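You operate a simulated robot arm through the tools that you are given. There is no shell and no other tool.

You are at the controls of a simulated robot arm. One attempt, no reset.

## Task
Crimp the lug with the yellow sleeve at its printed size.
Fine: carriage out again, lug back in its place in the lug tray. Where these are worked on the way, their far stop is far enough and under half their travel is too little: press carriage.
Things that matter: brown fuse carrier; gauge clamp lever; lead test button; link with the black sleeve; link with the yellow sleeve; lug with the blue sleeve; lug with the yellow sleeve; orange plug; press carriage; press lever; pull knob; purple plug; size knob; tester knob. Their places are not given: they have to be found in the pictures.

The check looks at the end state, three seconds after you hand in, the way a careful person would. Anything else that was tipped, shoved, dropped, spilled or broken makes it a failure.

## Robot
A 7-joint arm with a two-finger gripper, fixed in place. Base frame: the origin is on the floor under the middle of its stand, x ahead of it, y to its left, z up. Lengths are in mm, angles in rad, forces in N, time in s.
With the tool pointing down near the work surface it reaches from about 340 to 720 mm from the base axis. Its first joint turns from -1.152 to 1.152 rad. Payload 2.45 kg.
The tool frame sits at the grasp point between the pads (the TCP): z along the fingers, y along the line on which they close. The tips reach 26 mm beyond it. The gripper opens to 96 mm; its body begins 69 mm behind the TCP.
Orientation is that of the tool frame in the base frame, as a unit quaternion [w, x, y, z]. With the fingers straight down and closing along the base's y, the tool's x points along the base's -x, its y along +y and its z along -z.

## Interface
- The arm moves only by the tool drive_tool. Its argument "plan" is a list of rows, each a list of 7 numbers: the shift along the tool's x, y, z in mm, then the turn, a rotation vector about the tool's x, y, z in rad, then the finger opening in mm, from 0 to 96. In form: [[tx, ty, tz, wx, wy, wz, fingers], ...]. A call has 1 to 20 rows; each row is the pose to reach, as a shift and turn from the pose commanded when the call began, along the tool's axes at that moment. Each row takes 0.2 s and may step no farther than 50 mm and 0.15 rad from the row before; otherwise, or with a gripper value out of range, the whole call is refused. A pose out of reach is approached as far as the arm can. The call stops where the force on the tool passes 40 N (or 10 N more than at its start, if that is more) or the arm is blocked; 0.2 s more then pass. The fingers move at their own pace (about 50 mm/s each) and stop on an object; they squeeze with about 26 N. The grip force told is the motor's: it shows also when the fingers shut on nothing. Time passes only in rows, and 0.2 s behind the last, so rows that repeat a pose let the fingers close. It gives the time, the measured TCP pose, the force on the tool (base axes), the opening and the grip force at its end, in the units of the frame above (readings bear some noise), with the torque about the TCP (base axes, N m) and any sound that the robot's microphone picked up, and new pictures: "views" is both (left out), scene, wrist or none.
- Cameras (640 x 400 px; columns grow to the right, rows downward): "scene" is fixed at [132.2, -371.8, 1436]; the picture's right is [0.97, -0.23, 0.00], its down [-0.11, -0.47, -0.88] and it looks along [0.20, 0.85, -0.48] (base axes); focal length 214 px, centre (320, 200). "wrist" rides on the gripper at [82, 3, -98] in the tool frame; the picture's right is [-0.04, 1.00, 0.00], its down [-0.73, -0.03, -0.68] and it looks along [-0.68, -0.03, 0.73] (tool axes); focal length 256 px, centre (320, 200).
- pixel_to_xyz(camera, pixels): for up to 12 pixels [column, row] of the newest picture of that camera ("zoom" is the newest enlarged one), the place [x, y, z] in the base frame of the surface seen there, good to about 3 mm. It takes no simulated time.
- enlarge(camera, box): a new picture of the part [left, top, right, bottom] of that camera's present view, enlarged. It takes no simulated time.
- sign_off(): hands the job in; it is judged then, once.

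Open the gripper and draw the arm clear of the work before you hand the job in, unless the task says otherwise.

The tools are called after ">>>" as name(argument=value, ...) on one line, values as JSON. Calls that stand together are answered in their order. drive_tool: Moves the arm, as the interface text tells. Its arguments: {"type":"object","properties":{"plan":{"type":"array"},"views":{"type":"string","enum":["both","scene","wrist","none"]}},"required":["plan"]} The other tools are called the same way: pixel_to_xyz (camera, pixels) gives the place of the surface under pixels of a picture; enlarge (camera, box) takes an enlarged picture of a part of a camera's view; sign_off () hands the job in.

At the start:

```text
time: 0.0
position: [326.8, -186.0, 1312.3]
ee_rot: [0.0, 0.0, 1.0, 0.0]
ft_force: [-0.5, 0.8, 0.1]
ft_torque: [0.0, 0.01, 0.03]
gripper_width: 95.9
finger_force: 0.0
```

scene: 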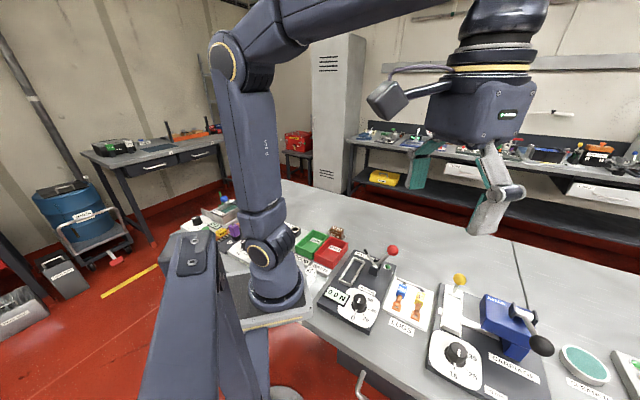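
wrist: 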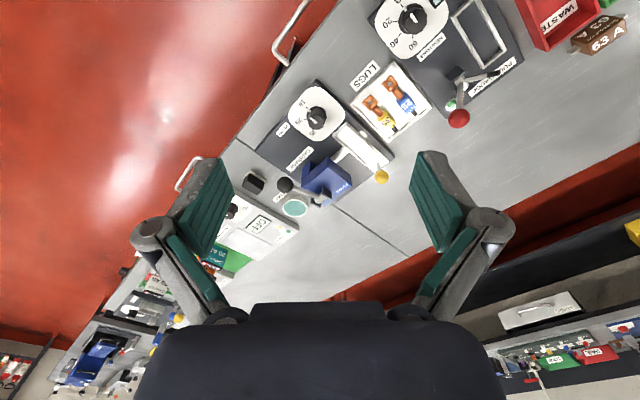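

The scene shows the lug tray around (405,300), the press with a size knob at (457,353) and a blue lever head at (510,325). I'll enlarge these areas to read the details.

>>> enlarge(camera="scene", box=[380, 250, 620, 400])

>>> enlarge(camera="wrist", box=[230, 50, 450, 240])

>>> enlarge(camera="scene", box=[290, 220, 440, 350])

```text
2.67 times, centred on (500, 325) of scene
```

zoom: 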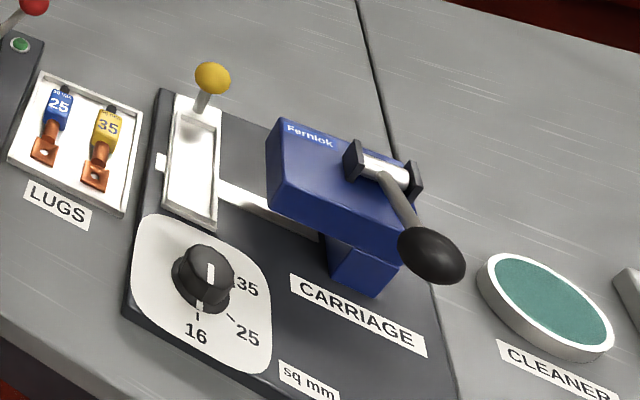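

```text
2.11 times, centred on (340, 145) of wrist
```

zoom: 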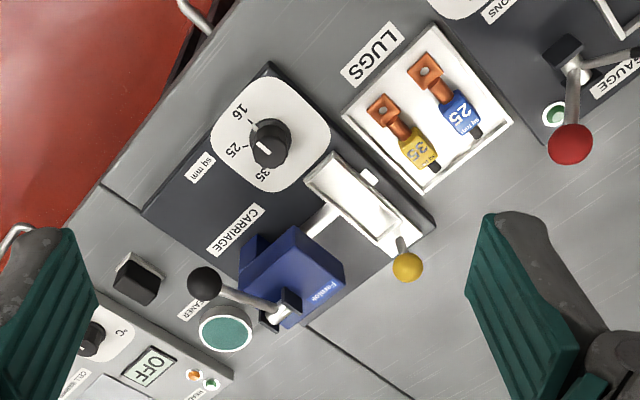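

```text
3.08 times, centred on (365, 285) of scene
```

zoom: 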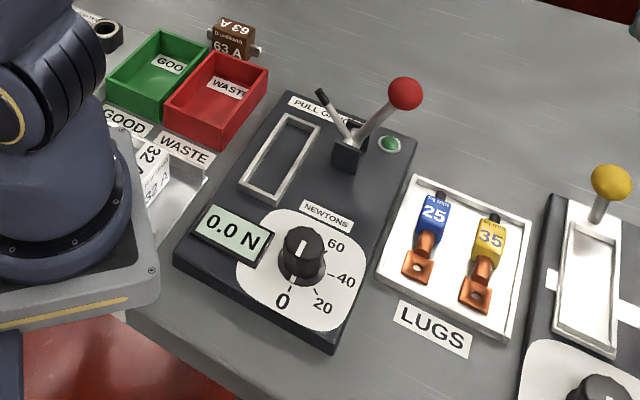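

The yellow lug is marked 35, so the size knob has to go to 35. Now I measure places of the press features in the scene picture.

>>> pixel_to_xyz(camera="scene", pixels=[[457, 350], [460, 280], [452, 315], [510, 320], [540, 345], [400, 298], [418, 300], [416, 316], [470, 385], [425, 265], [585, 365], [500, 360]])

>>> pixel_to_xyz(camera="wrist", pixels=[[317, 118], [380, 177], [360, 145], [325, 180], [285, 185], [384, 115], [405, 100], [372, 100], [392, 85], [295, 207], [457, 118], [340, 130]])

```text
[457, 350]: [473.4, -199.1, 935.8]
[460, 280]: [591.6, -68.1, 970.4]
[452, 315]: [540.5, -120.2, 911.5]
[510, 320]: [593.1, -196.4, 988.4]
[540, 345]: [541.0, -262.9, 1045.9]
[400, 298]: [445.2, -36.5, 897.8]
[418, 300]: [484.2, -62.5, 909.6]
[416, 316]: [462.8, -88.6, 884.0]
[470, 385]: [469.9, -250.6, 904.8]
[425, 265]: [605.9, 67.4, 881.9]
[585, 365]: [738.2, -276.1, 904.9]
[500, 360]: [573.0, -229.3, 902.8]
```

```text
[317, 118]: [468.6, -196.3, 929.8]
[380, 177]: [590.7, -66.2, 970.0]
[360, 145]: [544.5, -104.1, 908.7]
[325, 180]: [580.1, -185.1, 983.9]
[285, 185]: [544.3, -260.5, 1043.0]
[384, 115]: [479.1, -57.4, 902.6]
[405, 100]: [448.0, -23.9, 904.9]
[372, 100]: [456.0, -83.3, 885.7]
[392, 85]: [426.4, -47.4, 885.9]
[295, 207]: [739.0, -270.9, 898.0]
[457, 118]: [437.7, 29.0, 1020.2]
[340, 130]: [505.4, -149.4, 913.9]
```

The table is at about z = 882, press base top at about 902, carriage at about (545,-110), knob (470,-197), lever ball (542,-262,1045), and yellow lug (480,-60,905). I lower the arm in free air to see them from closer.

>>> drive_tool(plan=[[-18, 16, 28, 0, 0, 0, 96], [-36, 32, 56, 0, 0, 0, 96], [-54, 48, 84, 0, 0, 0, 96], [-73, 66, 112, 0, 0, 0, 96], [-73, 66, 112, 0, 0, 0, 96]], views="both")

```text
time: 1.2
position: [400.2, -119.1, 1198.2]
ee_rot: [0.0, 0.0, 1.0, 0.0]
ft_force: [0.2, -0.3, -0.3]
ft_torque: [-0.01, 0.0, 0.03]
gripper_width: 96.1
finger_force: 0.0
```

scene: 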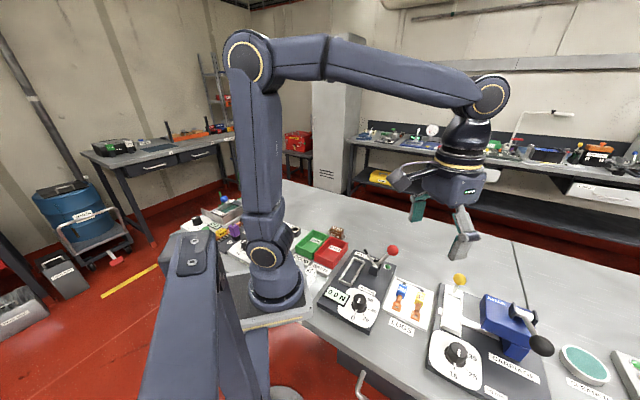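
wrist: 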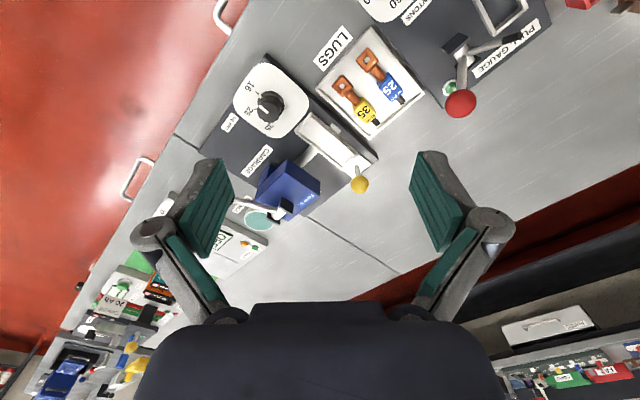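

The knob is at wrist pixel (270,105), the lugs at (365,85). I enlarge these to read the knob pointer and the carriage's shape.

>>> enlarge(camera="wrist", box=[220, 50, 320, 150])

>>> enlarge(camera="wrist", box=[240, 90, 400, 240])

>>> enlarge(camera="wrist", box=[310, 30, 430, 140])

```text
4.00 times, centred on (270, 100) of wrist
```

zoom: 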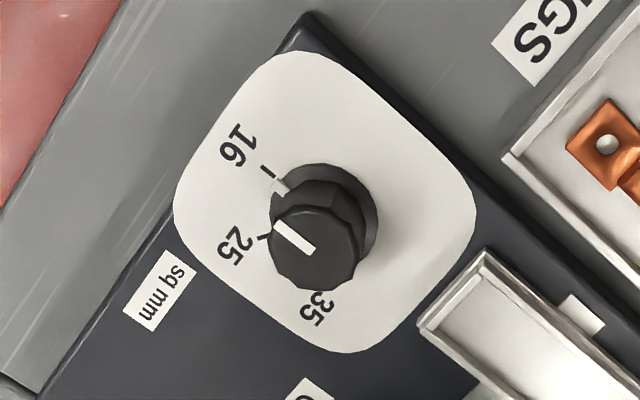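

```text
2.67 times, centred on (320, 165) of wrist
```

zoom: 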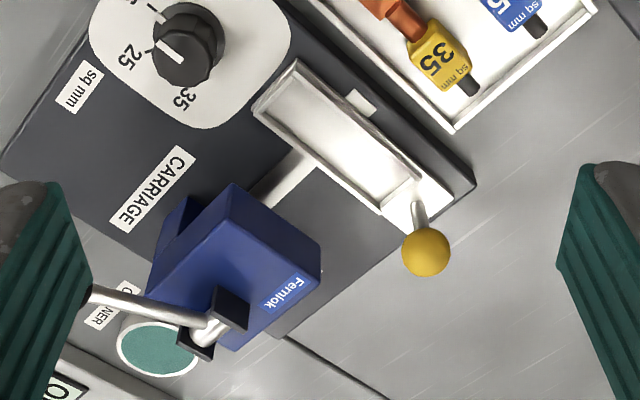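

```text
3.64 times, centred on (370, 85) of wrist
```

zoom: 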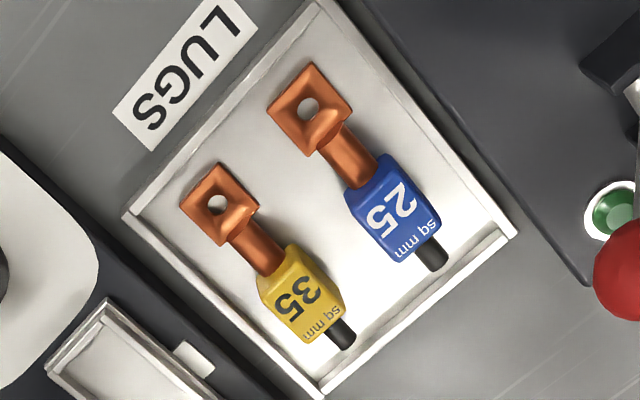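

The knob now points to 16 (zoom 1, tick at (265,172)). I measure the dial ticks in an enlarged scene view.

>>> enlarge(camera="scene", box=[425, 325, 490, 395])

```text
5.71 times, centred on (458, 360) of scene
```

zoom: 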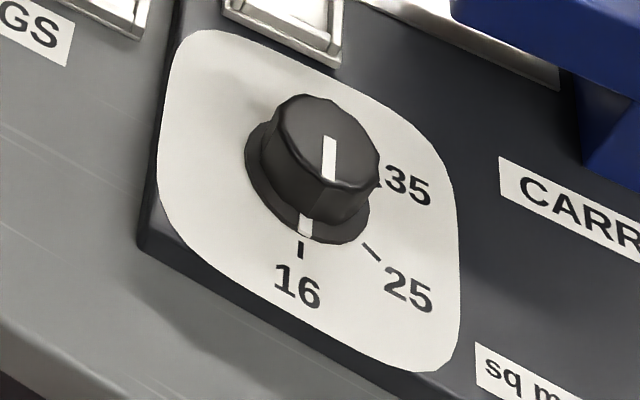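

>>> pixel_to_xyz(camera="zoom", pixels=[[300, 250], [372, 252], [380, 182], [330, 138], [331, 178], [305, 228], [318, 145], [272, 110], [378, 170], [320, 195], [250, 190], [408, 190]])

```text
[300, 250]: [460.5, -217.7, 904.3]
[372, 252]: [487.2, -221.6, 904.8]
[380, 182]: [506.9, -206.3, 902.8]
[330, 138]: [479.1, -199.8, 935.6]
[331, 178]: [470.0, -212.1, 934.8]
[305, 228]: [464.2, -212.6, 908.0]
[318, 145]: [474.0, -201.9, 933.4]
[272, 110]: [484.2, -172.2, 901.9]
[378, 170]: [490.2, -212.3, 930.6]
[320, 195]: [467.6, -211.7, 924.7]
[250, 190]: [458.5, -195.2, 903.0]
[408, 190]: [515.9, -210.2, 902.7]
```

The 16, 25 and 35 ticks lie around a centre near (476,-197), so the knob must turn about +110–120° counterclockwise seen from above. I move over the knob at a safe height for a closer look.

>>> drive_tool(plan=[[-25, -26, 40, 0, 0, 0, 96], [-50, -52, 80, 0, 0, 0, 96], [-66, -78, 118, 0, 0, 0, 96], [-66, -78, 118, 0, 0, 0, 96]], views="wrist")

```text
refused: row 1 steps farther than a row can; nothing moved
```

The first step was over 50 mm, so I split the same move into smaller steps.

>>> drive_tool(plan=[[-15, -17, 26, 0, 0, 0, 96], [-30, -34, 52, 0, 0, 0, 96], [-45, -51, 78, 0, 0, 0, 96], [-58, -66, 100, 0, 0, 0, 96], [-66, -78, 118, 0, 0, 0, 96], [-66, -78, 118, 0, 0, 0, 96]], views="wrist")

```text
time: 2.6
position: [466.1, -198.5, 1080.6]
ee_rot: [0.0, 0.0, 1.0, 0.001]
ft_force: [-0.6, 0.5, 0.2]
ft_torque: [0.0, 0.04, -0.02]
gripper_width: 96.1
finger_force: 0.0
```

wrist: 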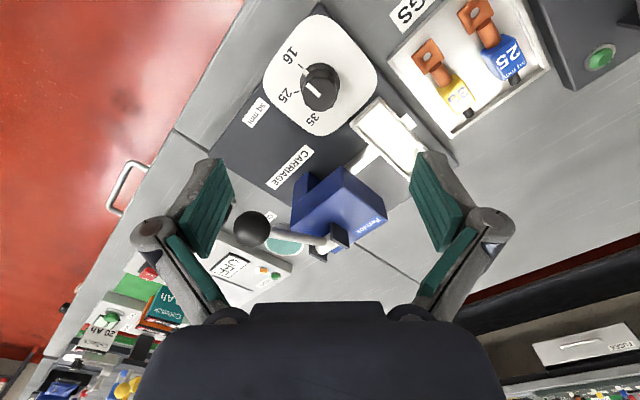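

>>> enlarge(camera="wrist", box=[260, 30, 390, 150])

```text
3.33 times, centred on (325, 90) of wrist
```

zoom: 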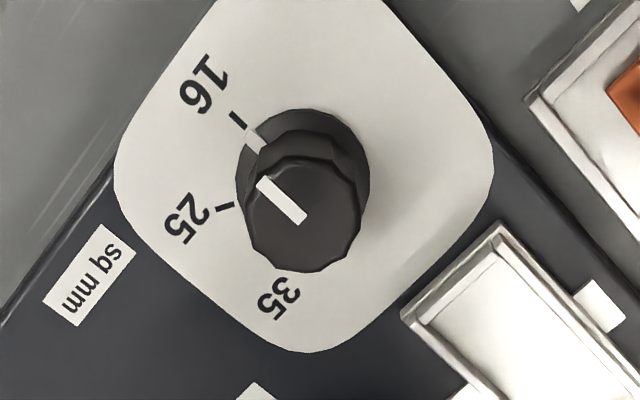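

>>> pixel_to_xyz(camera="zoom", pixels=[[237, 119], [225, 206], [282, 272], [262, 182], [300, 218], [256, 140], [305, 215], [308, 113], [368, 180], [240, 165], [306, 270], [304, 165]])

```text
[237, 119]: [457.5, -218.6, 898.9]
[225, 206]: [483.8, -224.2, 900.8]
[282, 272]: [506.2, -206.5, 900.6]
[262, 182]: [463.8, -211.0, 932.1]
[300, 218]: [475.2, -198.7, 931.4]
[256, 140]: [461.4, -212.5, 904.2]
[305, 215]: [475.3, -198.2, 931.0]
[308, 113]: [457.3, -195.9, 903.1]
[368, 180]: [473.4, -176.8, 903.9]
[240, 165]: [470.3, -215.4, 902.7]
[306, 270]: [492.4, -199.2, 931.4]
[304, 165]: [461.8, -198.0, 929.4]
```

The collar edge points put the knob centre at (476.5,-196.3), with ticks at about -130°, -75° and -20°, so about 110° of turn is needed. I turn the hand at this height to a starting yaw that keeps it clear of the lever ball (near (554,-261,1032)) during the knob turn.

>>> drive_tool(plan=[[-3, 1, 0, 0, 0, 0.138, 80], [-6, 2, 0, 0, 0, 0.276, 70], [-10.4, 2.2, 0, 0, 0, 0.414, 60], [-10.4, 2.2, 0, 0, 0, 0.552, 60], [-10.4, 2.2, 0, 0, 0, 0.69, 60], [-10.4, 2.2, 0, 0, 0, 0.828, 60], [-10.4, 2.2, 0, 0, 0, 0.966, 60], [-10.4, 2.2, 0, 0, 0, 1.104, 60], [-10.4, 2.2, 0, 0, 0, 1.242, 60], [-10.4, 2.2, 0, 0, 0, 1.38, 60], [-10.4, 2.2, 0, 0, 0, 1.518, 60], [-10.4, 2.2, 0, 0, 0, 1.658, 60], [-10.4, 2.2, 0, 0, 0, 1.658, 60], [-10.4, 2.2, 0, 0, 0, 1.658, 60]], views="both")

```text
time: 5.6
position: [476.2, -194.5, 1081.0]
ee_rot: [-0.001, 0.738, 0.674, 0.0]
ft_force: [-0.2, -0.9, 0.1]
ft_torque: [0.02, 0.01, -0.02]
gripper_width: 59.9
finger_force: 0.1
```

scene: 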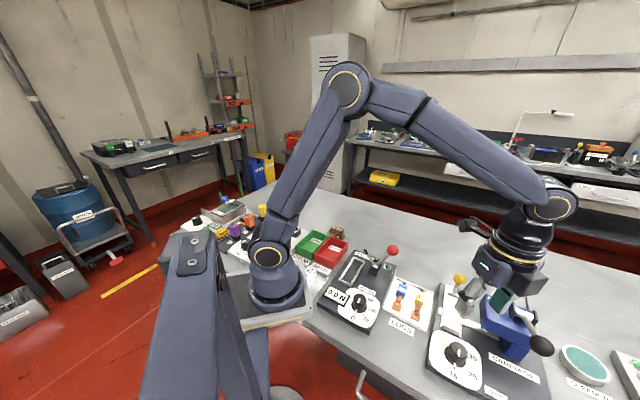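
wrist: 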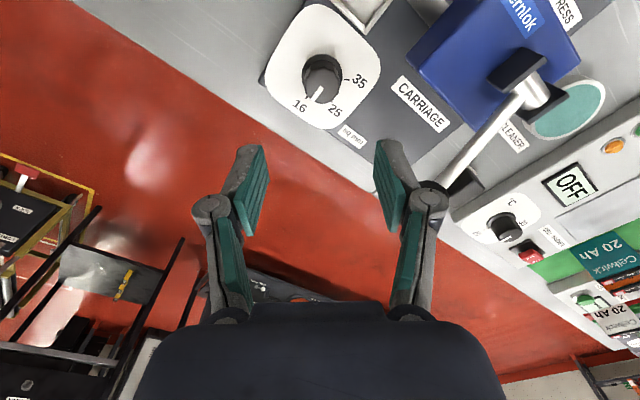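

The hand is now at x-heading about 85°. The dial shows at (325,75) in the wrist view, with the 35 tick visible; I enlarge to measure it exactly.

>>> enlarge(camera="wrist", box=[265, 20, 385, 140])

```text
3.33 times, centred on (325, 80) of wrist
```

zoom: 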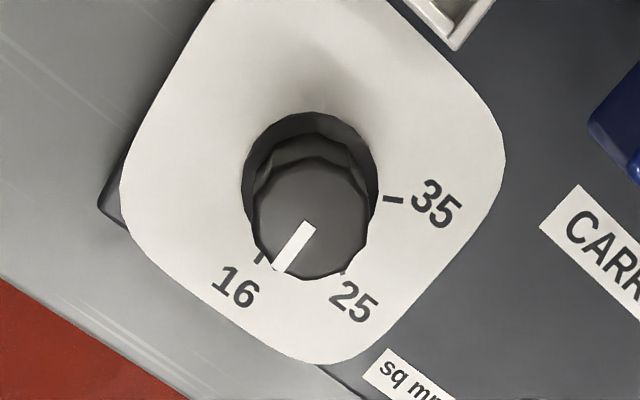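

>>> pixel_to_xyz(camera="zoom", pixels=[[386, 197], [402, 200], [260, 258], [342, 270], [310, 226], [282, 268], [310, 113], [244, 180], [374, 160], [312, 165], [258, 200], [368, 200]])

```text
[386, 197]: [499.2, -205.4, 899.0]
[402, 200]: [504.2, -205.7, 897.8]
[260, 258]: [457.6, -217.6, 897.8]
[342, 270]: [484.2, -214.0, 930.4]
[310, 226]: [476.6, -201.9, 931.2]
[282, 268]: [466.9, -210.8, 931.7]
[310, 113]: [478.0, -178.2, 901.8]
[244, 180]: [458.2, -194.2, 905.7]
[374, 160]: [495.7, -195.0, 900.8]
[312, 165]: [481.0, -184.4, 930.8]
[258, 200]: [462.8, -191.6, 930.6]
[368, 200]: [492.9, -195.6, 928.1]
```

The knob centre comes out at about (477,-197.3), with 35 at -19° and 16 at -131°. I now descend with the fingers open 60 so the tips end just above the collar.

>>> drive_tool(plan=[[-2, 1, 40, 0, 0, 0, 60], [-2, 1, 80, 0, 0, 0, 60], [-2, 1, 115, 0, 0, 0, 60], [-2, 1, 135, 0, 0, 0, 60], [-2, 1, 141, 0, 0, 0, 60], [-2, 1, 141, 0, 0, 0, 60]], views="both")

```text
time: 7.0
position: [477.2, -196.5, 940.1]
ee_rot: [0.0, 0.738, 0.675, 0.0]
ft_force: [-0.8, 0.5, 0.5]
ft_torque: [-0.01, 0.02, 0.02]
gripper_width: 59.9
finger_force: 0.1
```

scene: 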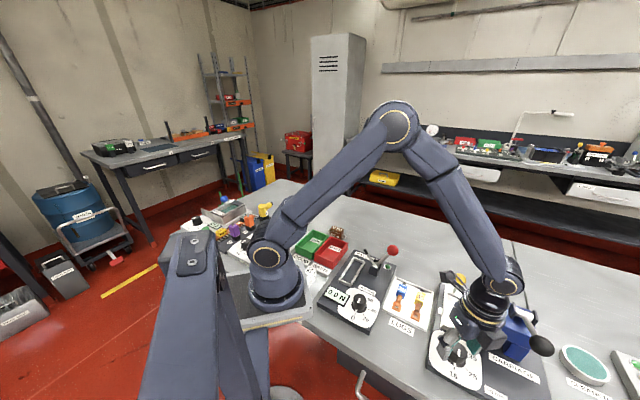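
wrist: 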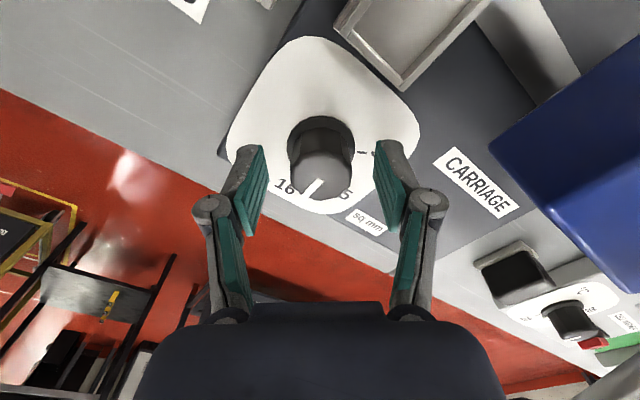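

The knob sits centred between the pads (about (322,170)). I close on it.

>>> drive_tool(plan=[[0, 0, 1.5, 0, 0, 0, 40], [0, 0, 1.5, 0, 0, 0, 20], [0, 0, 1.5, 0, 0, 0, 20], [0, 0, 1.5, 0, 0, 0, 20]], views="wrist")

```text
time: 8.0
position: [476.7, -197.2, 937.9]
ee_rot: [0.0, 0.737, 0.675, 0.0]
ft_force: [2.9, 0.0, -0.9]
ft_torque: [-0.01, -0.09, 0.03]
gripper_width: 33.6
finger_force: 44.7
```

wrist: 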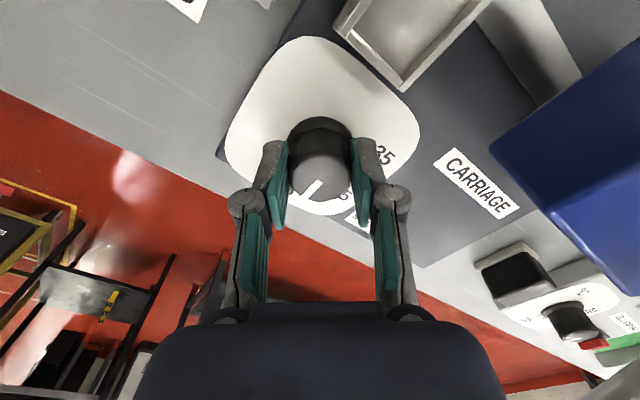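

The grip is firm at 33.6 mm. I turn the knob counterclockwise (seen from above) the first half, checking sound and torque.

>>> drive_tool(plan=[[0, 0, 1.5, 0, 0, -0.12, 20], [0, 0, 1.5, 0, 0, -0.24, 20], [0, 0, 1.5, 0, 0, -0.36, 20], [0, 0, 1.5, 0, 0, -0.48, 20], [0, 0, 1.5, 0, 0, -0.6, 20], [0, 0, 1.5, 0, 0, -0.72, 20], [0, 0, 1.5, 0, 0, -0.84, 20], [0, 0, 1.5, 0, 0, -0.96, 20]], views="wrist")

```text
time: 9.0
position: [476.9, -196.6, 938.2]
ee_rot: [0.0, 0.56, 0.828, 0.0]
ft_force: [-4.0, 2.1, 6.1]
ft_torque: [0.01, 0.25, 0.0]
gripper_width: 33.7
finger_force: 45.1
stopped in row 5: the force on the tool passed its limit at 41 N (the readings are from after the stop); the commanded pose is now the measured one
```

wrist: 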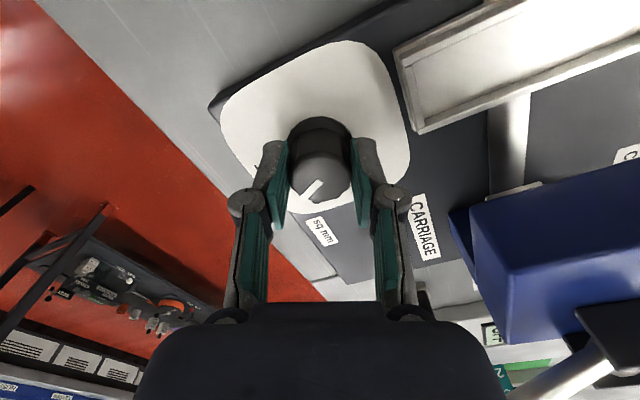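

The turn stopped with 41 N after about 27°. I look at the scene to see whether the hand touches the lever or head.

>>> enlarge(camera="scene", box=[410, 240, 590, 400])

>>> enlarge(camera="wrist", box=[220, 60, 420, 260])

```text
2.50 times, centred on (500, 320) of scene
```

zoom: 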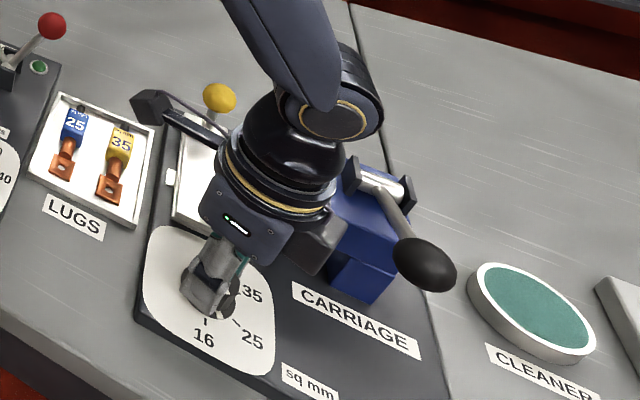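

```text
2.00 times, centred on (320, 160) of wrist
```

zoom: 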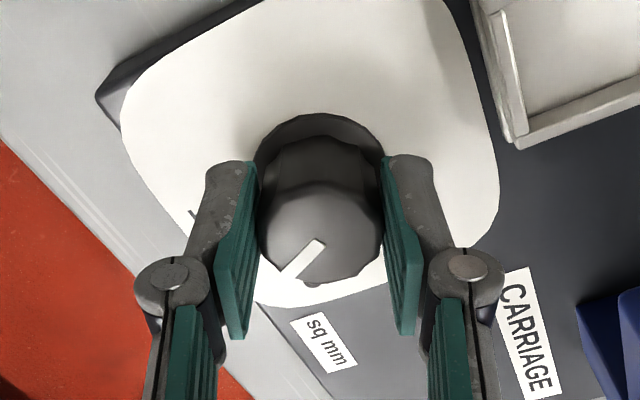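

>>> enlarge(camera="scene", box=[460, 280, 560, 370])

```text
4.44 times, centred on (510, 325) of scene
```

zoom: 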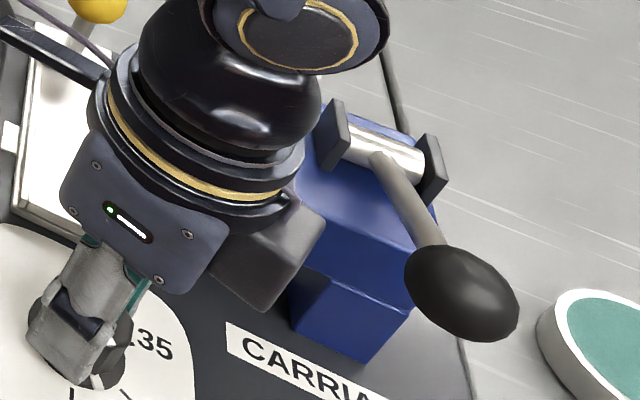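

>>> pixel_to_xyz(camera="zoom", pixels=[[318, 232], [265, 305], [225, 270], [290, 210], [340, 240], [320, 260], [325, 195], [150, 230], [110, 190], [400, 235], [335, 125], [465, 290]])

```text
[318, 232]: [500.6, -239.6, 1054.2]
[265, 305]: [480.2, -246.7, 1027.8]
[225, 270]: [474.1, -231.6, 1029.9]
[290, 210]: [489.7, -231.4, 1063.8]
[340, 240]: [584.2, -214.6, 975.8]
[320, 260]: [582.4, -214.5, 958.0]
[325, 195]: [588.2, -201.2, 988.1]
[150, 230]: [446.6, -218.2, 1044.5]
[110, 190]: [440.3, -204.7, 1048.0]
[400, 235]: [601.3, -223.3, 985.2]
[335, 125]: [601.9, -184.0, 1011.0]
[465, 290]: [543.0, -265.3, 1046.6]
```

The hand body is clear of head and lever, so the force probably comes from a slightly off-centre grip. I enlarge the knob between the pads to measure its centre against the tool.

>>> enlarge(camera="wrist", box=[270, 100, 370, 220])

```text
3.33 times, centred on (320, 160) of wrist
```

zoom: 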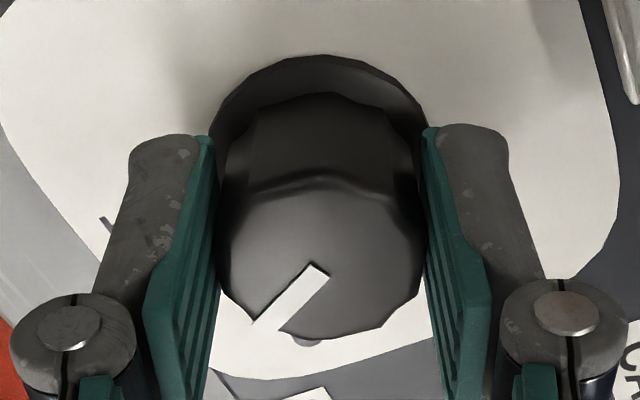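

The knob turned with the hand (pointer now at about -102°) and is centred to within about 1 mm. I continue more slowly in small steps to watch how the force grows.

>>> drive_tool(plan=[[0, 0, 0, 0, 0, -0.04, 20], [0, 0, 0, 0, 0, -0.08, 20], [0, 0, 0, 0, 0, -0.12, 20], [0, 0, 0, 0, 0, -0.16, 20]], views="wrist")

```text
time: 10.0
position: [475.7, -196.1, 938.3]
ee_rot: [-0.001, 0.492, 0.87, 0.001]
ft_force: [-9.0, 3.2, 15.1]
ft_torque: [0.42, 0.55, -0.01]
gripper_width: 33.6
finger_force: 45.3
```

wrist: 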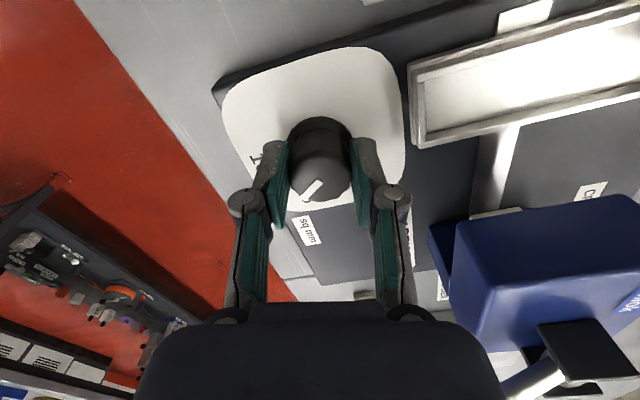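

The upward and sideways forces are building slowly (15 N), which fits a small centring error. I open the fingers, let the force fall to zero and check the knob's position before gripping again.

>>> drive_tool(plan=[[0, 0, 0, 0, 0, 0, 40], [0, 0, 0, 0, 0, 0, 56], [0, 0, 0, 0, 0, 0, 56]], views="wrist")

>>> enlarge(camera="wrist", box=[270, 100, 370, 220])

```text
time: 10.8
position: [477.1, -198.3, 938.4]
ee_rot: [0.002, 0.493, 0.87, 0.0]
ft_force: [-0.3, 0.7, 0.5]
ft_torque: [0.05, 0.02, 0.02]
gripper_width: 55.9
finger_force: 0.1
```

wrist: 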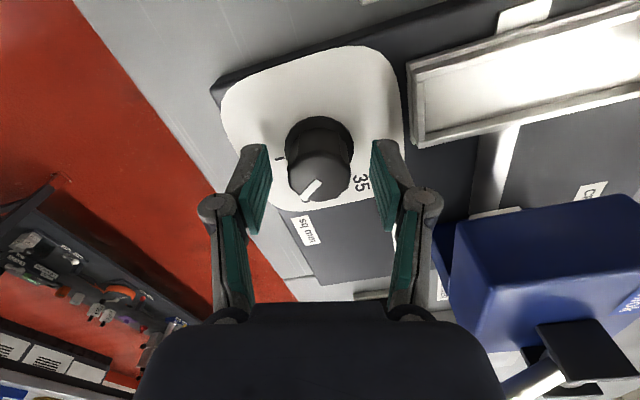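

```text
3.33 times, centred on (320, 160) of wrist
```

zoom: 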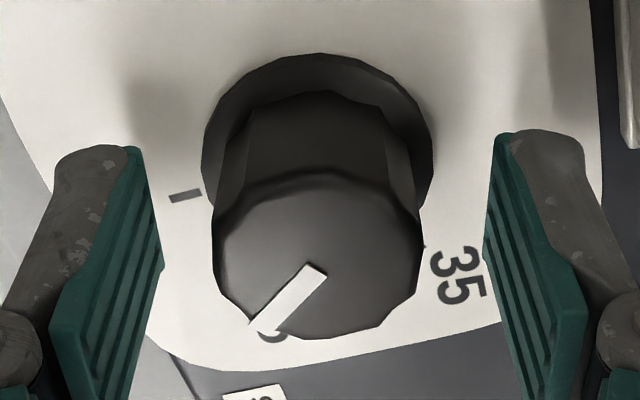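

>>> pixel_to_xyz(camera="zoom", pixels=[[206, 165], [430, 165], [318, 57], [235, 90], [405, 90], [222, 255], [412, 255], [318, 180], [318, 333], [317, 256], [185, 195], [425, 250]])

```text
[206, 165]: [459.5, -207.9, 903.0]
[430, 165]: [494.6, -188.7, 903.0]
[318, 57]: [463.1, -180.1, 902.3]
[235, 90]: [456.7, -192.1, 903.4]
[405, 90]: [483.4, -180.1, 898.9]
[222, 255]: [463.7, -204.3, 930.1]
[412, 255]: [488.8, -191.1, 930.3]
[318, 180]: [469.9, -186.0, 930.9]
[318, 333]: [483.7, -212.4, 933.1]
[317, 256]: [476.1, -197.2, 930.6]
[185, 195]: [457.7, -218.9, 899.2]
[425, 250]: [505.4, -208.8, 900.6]
```

The knob centre reads (476.6,-198.2), within 1 mm of the tool. I close again with a gentler command of 32 mm and turn on slowly.

>>> drive_tool(plan=[[0.3, -0.4, 0, 0, 0, 0, 36], [0.3, -0.4, 0, 0, 0, 0, 32], [0.3, -0.4, 0, 0, 0, 0, 32], [0.3, -0.4, 0, 0, 0, -0.04, 32], [0.3, -0.4, 0, 0, 0, -0.08, 32], [0.3, -0.4, 0, 0, 0, -0.12, 32], [0.3, -0.4, 0, 0, 0, -0.16, 32], [0.3, -0.4, 0, 0, 0, -0.2, 32]], views="wrist")

```text
time: 12.6
position: [475.9, -198.5, 938.5]
ee_rot: [0.001, 0.402, 0.915, 0.0]
ft_force: [-5.3, -2.9, 4.4]
ft_torque: [0.32, 0.5, -0.03]
gripper_width: 33.5
finger_force: 44.9
```

wrist: 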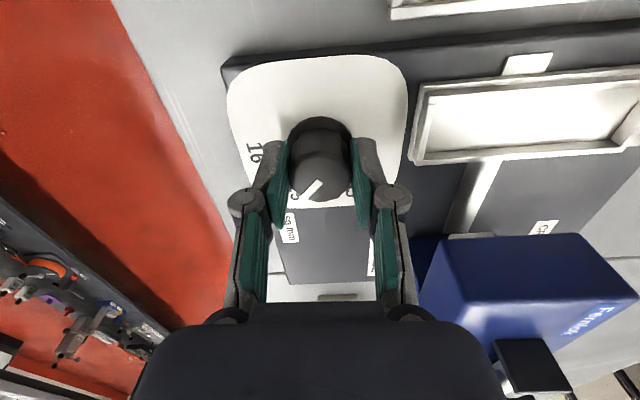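

The pointer follows the hand, now at about -83° with a force of only 7 N. I continue at a slow pace.

>>> drive_tool(plan=[[0, 0, 0, 0, 0, -0.05, 32], [0, 0, 0, 0, 0, -0.1, 32], [0, 0, 0, 0, 0, -0.15, 32], [0, 0, 0, 0, 0, -0.2, 32], [0, 0, 0, 0, 0, -0.25, 32], [0, 0, 0, 0, 0, -0.3, 32], [0, 0, 0, 0, 0, -0.35, 32], [0, 0, 0, 0, 0, -0.4, 32]], views="wrist")

```text
time: 14.4
position: [475.7, -198.4, 939.1]
ee_rot: [0.0, 0.213, 0.977, 0.0]
ft_force: [-13.4, -8.7, 1.3]
ft_torque: [-0.45, -0.07, -0.02]
gripper_width: 33.3
finger_force: 44.5
```

wrist: 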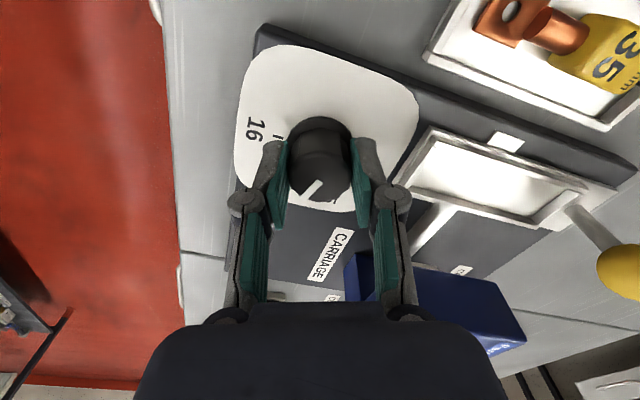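

The hand has reached heading 155° with the side force at 16 N. I release to relax it and check the pointer and centre again.

>>> drive_tool(plan=[[0, 0, 0, 0, 0, 0, 40], [0, 0, 0, 0, 0, 0, 56], [0, 0, 0, 0, 0, 0, 56]], views="wrist")

>>> enlarge(camera="wrist", box=[270, 100, 370, 220])

```text
time: 15.2
position: [476.9, -197.2, 938.7]
ee_rot: [0.001, 0.213, 0.977, 0.0]
ft_force: [0.8, -0.2, 0.0]
ft_torque: [-0.02, -0.02, 0.01]
gripper_width: 56.1
finger_force: 0.0
```

wrist: 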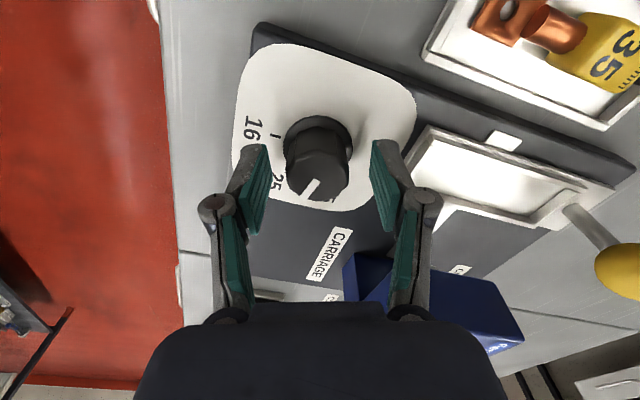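

```text
3.33 times, centred on (320, 160) of wrist
```

zoom: 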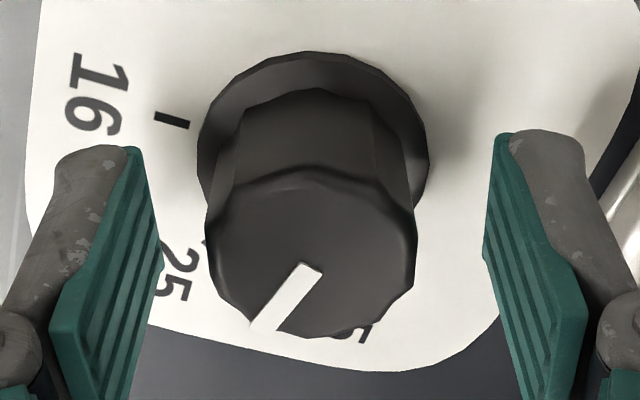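

>>> pixel_to_xyz(camera="zoom", pixels=[[312, 268], [262, 328], [311, 255], [200, 160], [427, 165], [312, 52], [215, 245], [408, 250], [172, 120]])

```text
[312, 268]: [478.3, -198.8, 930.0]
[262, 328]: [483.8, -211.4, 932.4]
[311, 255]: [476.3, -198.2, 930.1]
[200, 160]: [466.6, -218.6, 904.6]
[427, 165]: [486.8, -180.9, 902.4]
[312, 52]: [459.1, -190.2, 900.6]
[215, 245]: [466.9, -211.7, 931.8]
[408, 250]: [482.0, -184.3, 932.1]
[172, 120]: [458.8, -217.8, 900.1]
```

The pointer is at about -61° and needs about 41° more. I recentre by about 1 mm, regrip and turn the rest slowly.

>>> drive_tool(plan=[[0.8, -1.0, 0, 0, 0, 0, 36], [0.8, -1.0, 0, 0, 0, 0, 32], [0.8, -1.0, 0, 0, 0, 0, 32], [0.8, -1.0, 0, 0, 0, -0.05, 32], [0.8, -1.0, 0, 0, 0, -0.1, 32], [0.8, -1.0, 0, 0, 0, -0.15, 32], [0.8, -1.0, 0, 0, 0, -0.2, 32], [0.8, -1.0, 0, 0, 0, -0.25, 32], [0.8, -1.0, 0, 0, 0, -0.3, 32], [0.8, -1.0, 0, 0, 0, -0.35, 32], [0.8, -1.0, 0, 0, 0, -0.4, 32]], views="wrist")

```text
time: 17.6
position: [475.1, -198.4, 937.1]
ee_rot: [0.001, 0.015, 1.0, 0.0]
ft_force: [0.4, -5.1, -4.6]
ft_torque: [-0.17, -0.19, -0.04]
gripper_width: 33.6
finger_force: 45.0
```

wrist: 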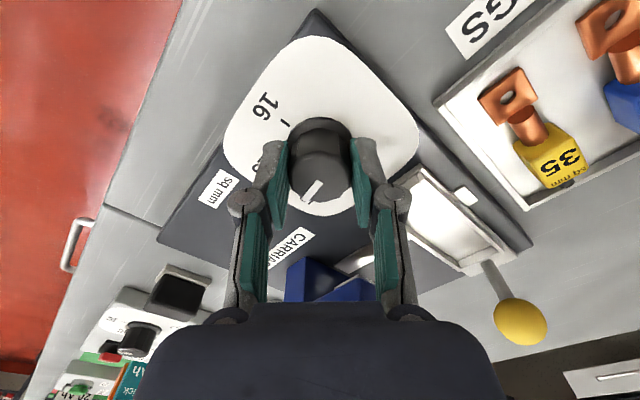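

The force is small now; I turn the remaining 0.31 rad.

>>> drive_tool(plan=[[0, 0, 0, 0, 0, -0.05, 32], [0, 0, 0, 0, 0, -0.1, 32], [0, 0, 0, 0, 0, -0.15, 32], [0, 0, 0, 0, 0, -0.2, 32], [0, 0, 0, 0, 0, -0.25, 32], [0, 0, 0, 0, 0, -0.3, 32], [0, 0, 0, 0, 0, -0.3, 32]], views="wrist")

>>> enlarge(camera="wrist", box=[240, 60, 400, 220])

>>> enlarge(camera="scene", box=[410, 270, 570, 400])

```text
time: 19.2
position: [475.6, -198.8, 937.7]
ee_rot: [0.0, -0.136, 0.991, 0.0]
ft_force: [-1.2, -14.3, -0.5]
ft_torque: [-0.35, -0.13, 0.01]
gripper_width: 33.9
finger_force: 45.3
```

wrist: 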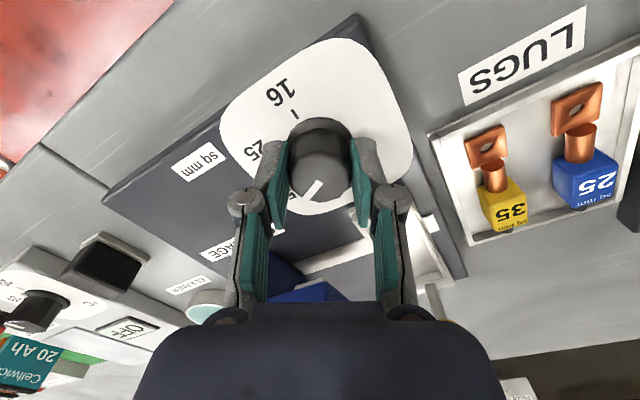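

```text
2.50 times, centred on (320, 140) of wrist
```

zoom: 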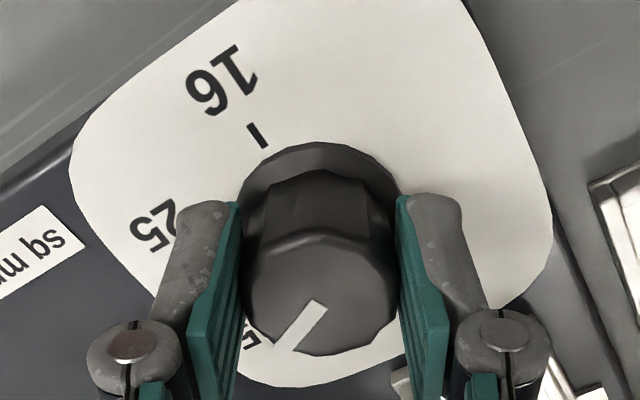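

```text
3.08 times, centred on (490, 335) of scene
```

zoom: 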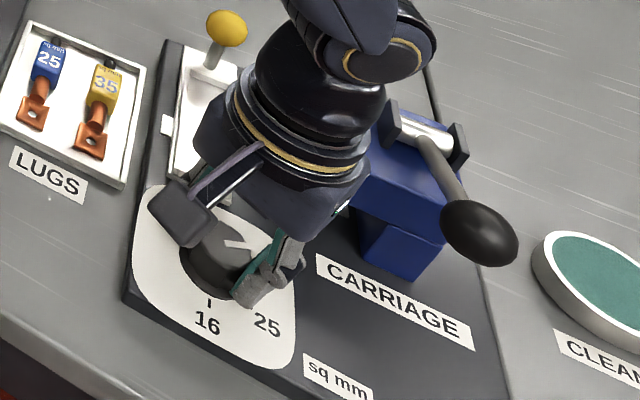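

The hand has turned 110.8° in all. I open and rise to check the pointer against the 35 tick.

>>> drive_tool(plan=[[0, 0, 0, 0, 0, 0, 40], [0, 0, 0, 0, 0, 0, 60], [0, 0, 0, 0, 0, 0, 60], [0, 0, -30, 0, 0, 0, 60], [0, 0, -70, 0, 0, 0, 60], [0, 0, -110, 0, 0, 0, 60], [0, 0, -140, 0, 0, 0, 60], [0, 0, -140, 0, 0, 0, 60]], views="both")

>>> enlarge(camera="scene", box=[425, 325, 490, 395])

>>> enlarge(camera="wrist", box=[260, 20, 390, 150])

```text
time: 21.0
position: [475.4, -198.8, 1077.9]
ee_rot: [0.0, -0.135, 0.991, 0.0]
ft_force: [0.0, 0.1, -0.7]
ft_torque: [0.03, -0.02, -0.02]
gripper_width: 59.8
finger_force: 0.0
```

scene: 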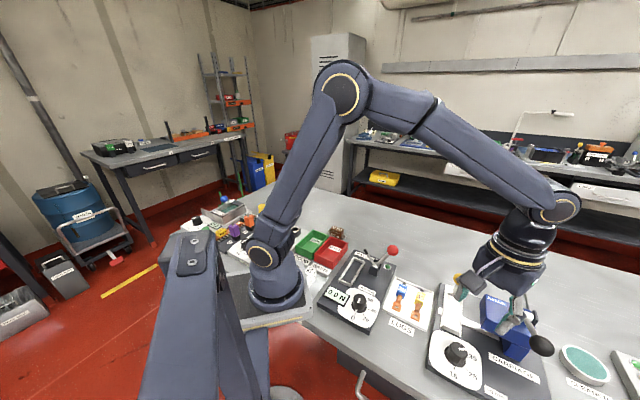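
wrist: 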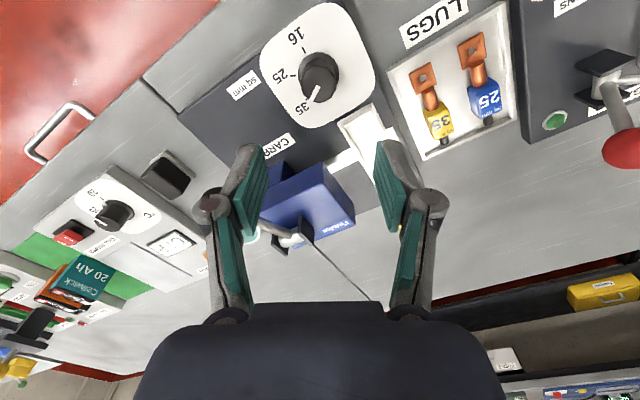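

```text
5.71 times, centred on (458, 360) of scene
```

zoom: 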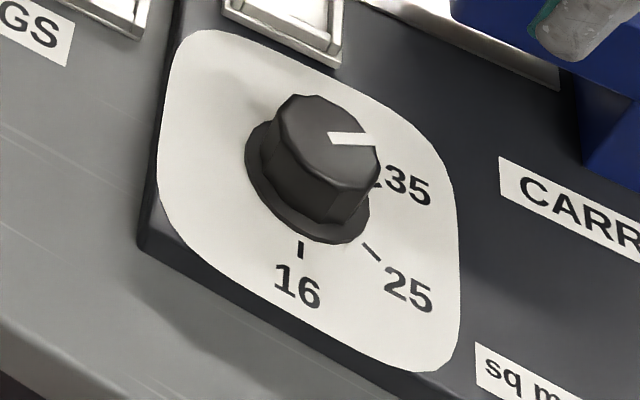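

```text
3.08 times, centred on (325, 85) of wrist
```

zoom: 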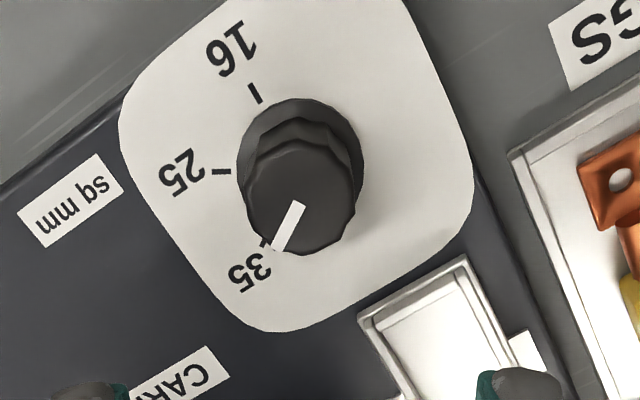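

>>> pixel_to_xyz(camera="zoom", pixels=[[298, 207], [278, 248], [265, 241], [254, 93], [222, 172], [250, 170], [352, 170], [300, 100], [249, 208], [350, 208], [302, 155], [302, 250]])

```text
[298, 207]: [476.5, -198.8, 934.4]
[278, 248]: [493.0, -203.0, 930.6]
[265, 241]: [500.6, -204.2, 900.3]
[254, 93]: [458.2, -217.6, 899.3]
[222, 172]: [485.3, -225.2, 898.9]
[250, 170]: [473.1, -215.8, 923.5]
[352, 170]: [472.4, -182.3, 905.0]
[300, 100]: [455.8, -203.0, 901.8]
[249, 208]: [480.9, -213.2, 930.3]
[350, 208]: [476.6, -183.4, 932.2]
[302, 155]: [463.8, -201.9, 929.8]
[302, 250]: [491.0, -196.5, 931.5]
```

The pointer reads about -15° and the 35 tick about -16°. To verify it well I place the camera in the vertical plane through the tick, looking almost straight down on the knob.

>>> drive_tool(plan=[[0, 0, -42, 0, 0, 0.11, 60], [-10, -6, -42, 0, 0, 0.22, 60], [-20, -12, -42, 0, 0, 0.33, 60], [-32.6, -19, -42, 0, 0, 0.44, 60], [-32.6, -19, -42, 0, 0, 0.551, 60], [-32.6, -19, -42, 0, 0, 0.551, 60]], views="wrist")

>>> enlarge(camera="wrist", box=[260, 0, 380, 90])

```text
time: 22.4
position: [512.5, -207.3, 1120.4]
ee_rot: [0.001, 0.14, 0.99, 0.0]
ft_force: [0.1, -0.7, 0.5]
ft_torque: [-0.02, -0.04, 0.04]
gripper_width: 59.7
finger_force: 0.1
```

wrist: 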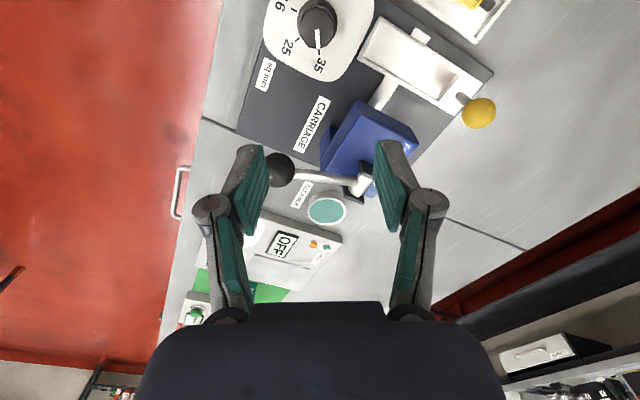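

```text
4.44 times, centred on (320, 45) of wrist
```

zoom: 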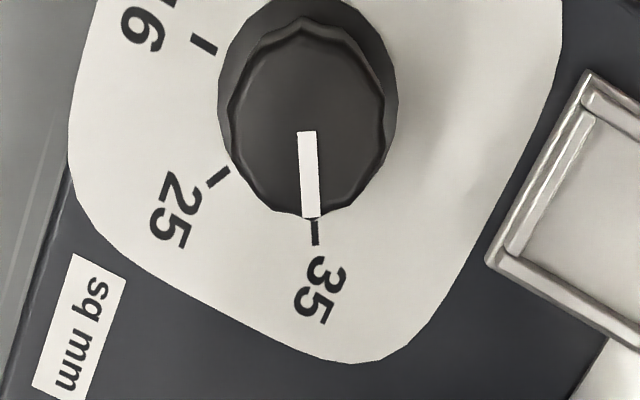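

From straight above, the pointer lines up exactly with the 35 tick. Next is the lug: I go over the lug tray with the hand turned so the fingers close across the yellow lug.

>>> drive_tool(plan=[[9, 14, 0, 0, 0, -0.13, 60], [18, 28, 0, 0, 0, -0.26, 60], [28, 43, 6, 0, 0, -0.39, 60], [38, 58, 12, 0, 0, -0.52, 60], [48, 73, 20, 0, 0, -0.65, 60], [58, 88, 30, 0, 0, -0.78, 60], [68, 104, 40, 0, 0, -0.91, 60], [78.8, 119.9, 50, 0, 0, -1.03, 60], [78.8, 119.9, 60, 0, 0, -1.117, 60], [78.8, 119.9, 60, 0, 0, -1.117, 60]], views="both")

```text
time: 24.6
position: [468.9, -70.1, 1060.8]
ee_rot: [0.0, -0.407, 0.913, 0.0]
ft_force: [0.0, -0.8, 0.0]
ft_torque: [-0.04, -0.01, 0.0]
gripper_width: 60.1
finger_force: 0.1
```

scene: 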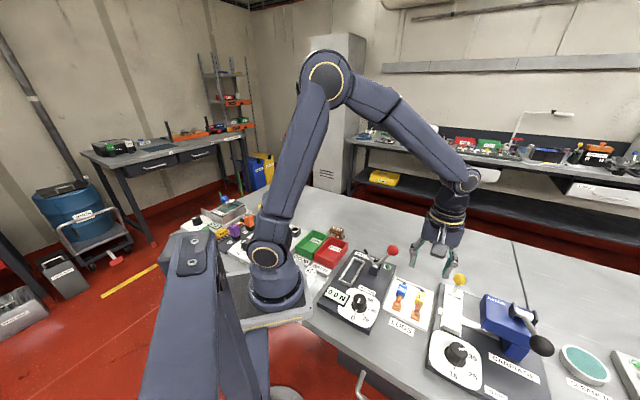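
wrist: 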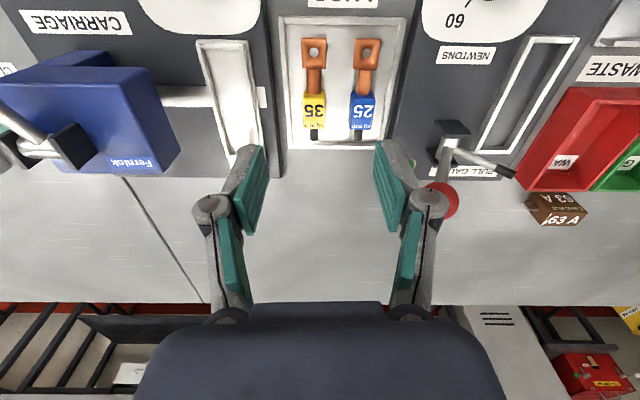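

The tray is square to the view. I enlarge the lug tray and the carriage for exact measuring.

>>> enlarge(camera="wrist", box=[270, 10, 420, 155])

```text
2.76 times, centred on (345, 82) of wrist
```

zoom: 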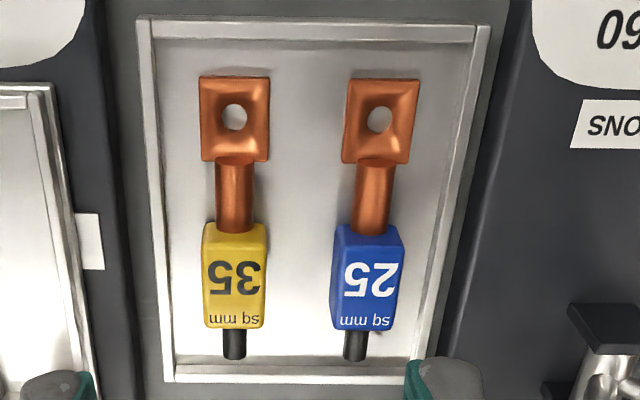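

>>> pixel_to_xyz(camera="zoom", pixels=[[233, 80], [233, 155], [234, 190], [204, 260], [265, 260], [234, 230], [234, 320], [234, 355], [333, 260], [402, 270], [165, 260], [290, 300]])

>>> pixel_to_xyz(camera="wrist", pixels=[[222, 45], [248, 45], [236, 100], [210, 60], [258, 98], [240, 148], [262, 150], [175, 97], [200, 45], [265, 95]])

```text
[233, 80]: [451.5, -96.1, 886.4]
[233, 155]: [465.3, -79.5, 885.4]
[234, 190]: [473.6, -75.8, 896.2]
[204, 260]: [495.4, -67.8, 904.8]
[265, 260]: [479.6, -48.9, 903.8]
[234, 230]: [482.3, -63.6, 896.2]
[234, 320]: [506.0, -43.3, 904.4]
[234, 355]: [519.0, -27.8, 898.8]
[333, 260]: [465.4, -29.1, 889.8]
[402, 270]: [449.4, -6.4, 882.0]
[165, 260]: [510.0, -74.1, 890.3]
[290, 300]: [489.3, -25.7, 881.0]
```

```text
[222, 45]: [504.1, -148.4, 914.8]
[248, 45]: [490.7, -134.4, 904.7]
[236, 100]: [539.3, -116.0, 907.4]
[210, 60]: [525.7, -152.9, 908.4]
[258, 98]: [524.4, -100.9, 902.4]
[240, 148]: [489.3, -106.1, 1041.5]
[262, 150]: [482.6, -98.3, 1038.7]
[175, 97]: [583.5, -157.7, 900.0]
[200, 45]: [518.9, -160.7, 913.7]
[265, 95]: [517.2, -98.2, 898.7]
```

The lug axis runs at heading 45°, with the sleeve (24.6 mm wide, top z 904) centred near (493,-54). Before gripping it I move over to look at the carriage nest.

>>> drive_tool(plan=[[-3, -26, 0, 0, 0, 0, 60], [-6, -52, 0, 0, 0, 0, 60], [-10, -75, 0, 0, 0, 0, 60], [-10, -75, 0, 0, 0, 0, 60]], views="wrist")

>>> enlarge(camera="wrist", box=[260, 10, 400, 150])

```text
time: 25.6
position: [532.1, -112.8, 1060.0]
ee_rot: [0.0, -0.406, 0.914, 0.0]
ft_force: [0.5, -0.7, -0.1]
ft_torque: [0.01, 0.06, 0.0]
gripper_width: 60.0
finger_force: 0.1
```

wrist: 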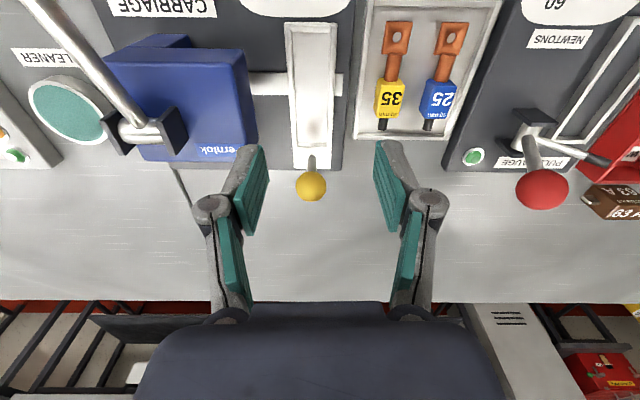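

```text
2.86 times, centred on (330, 80) of wrist
```

zoom: 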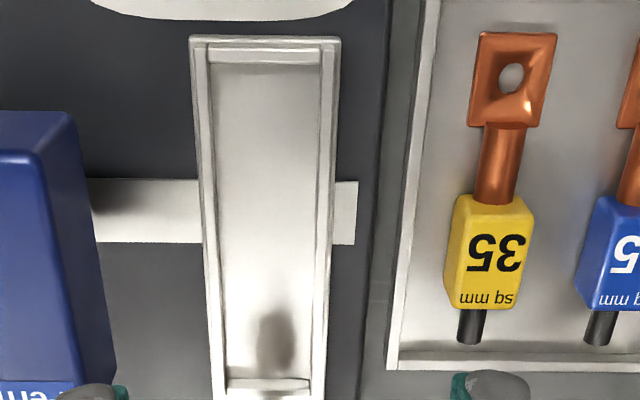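

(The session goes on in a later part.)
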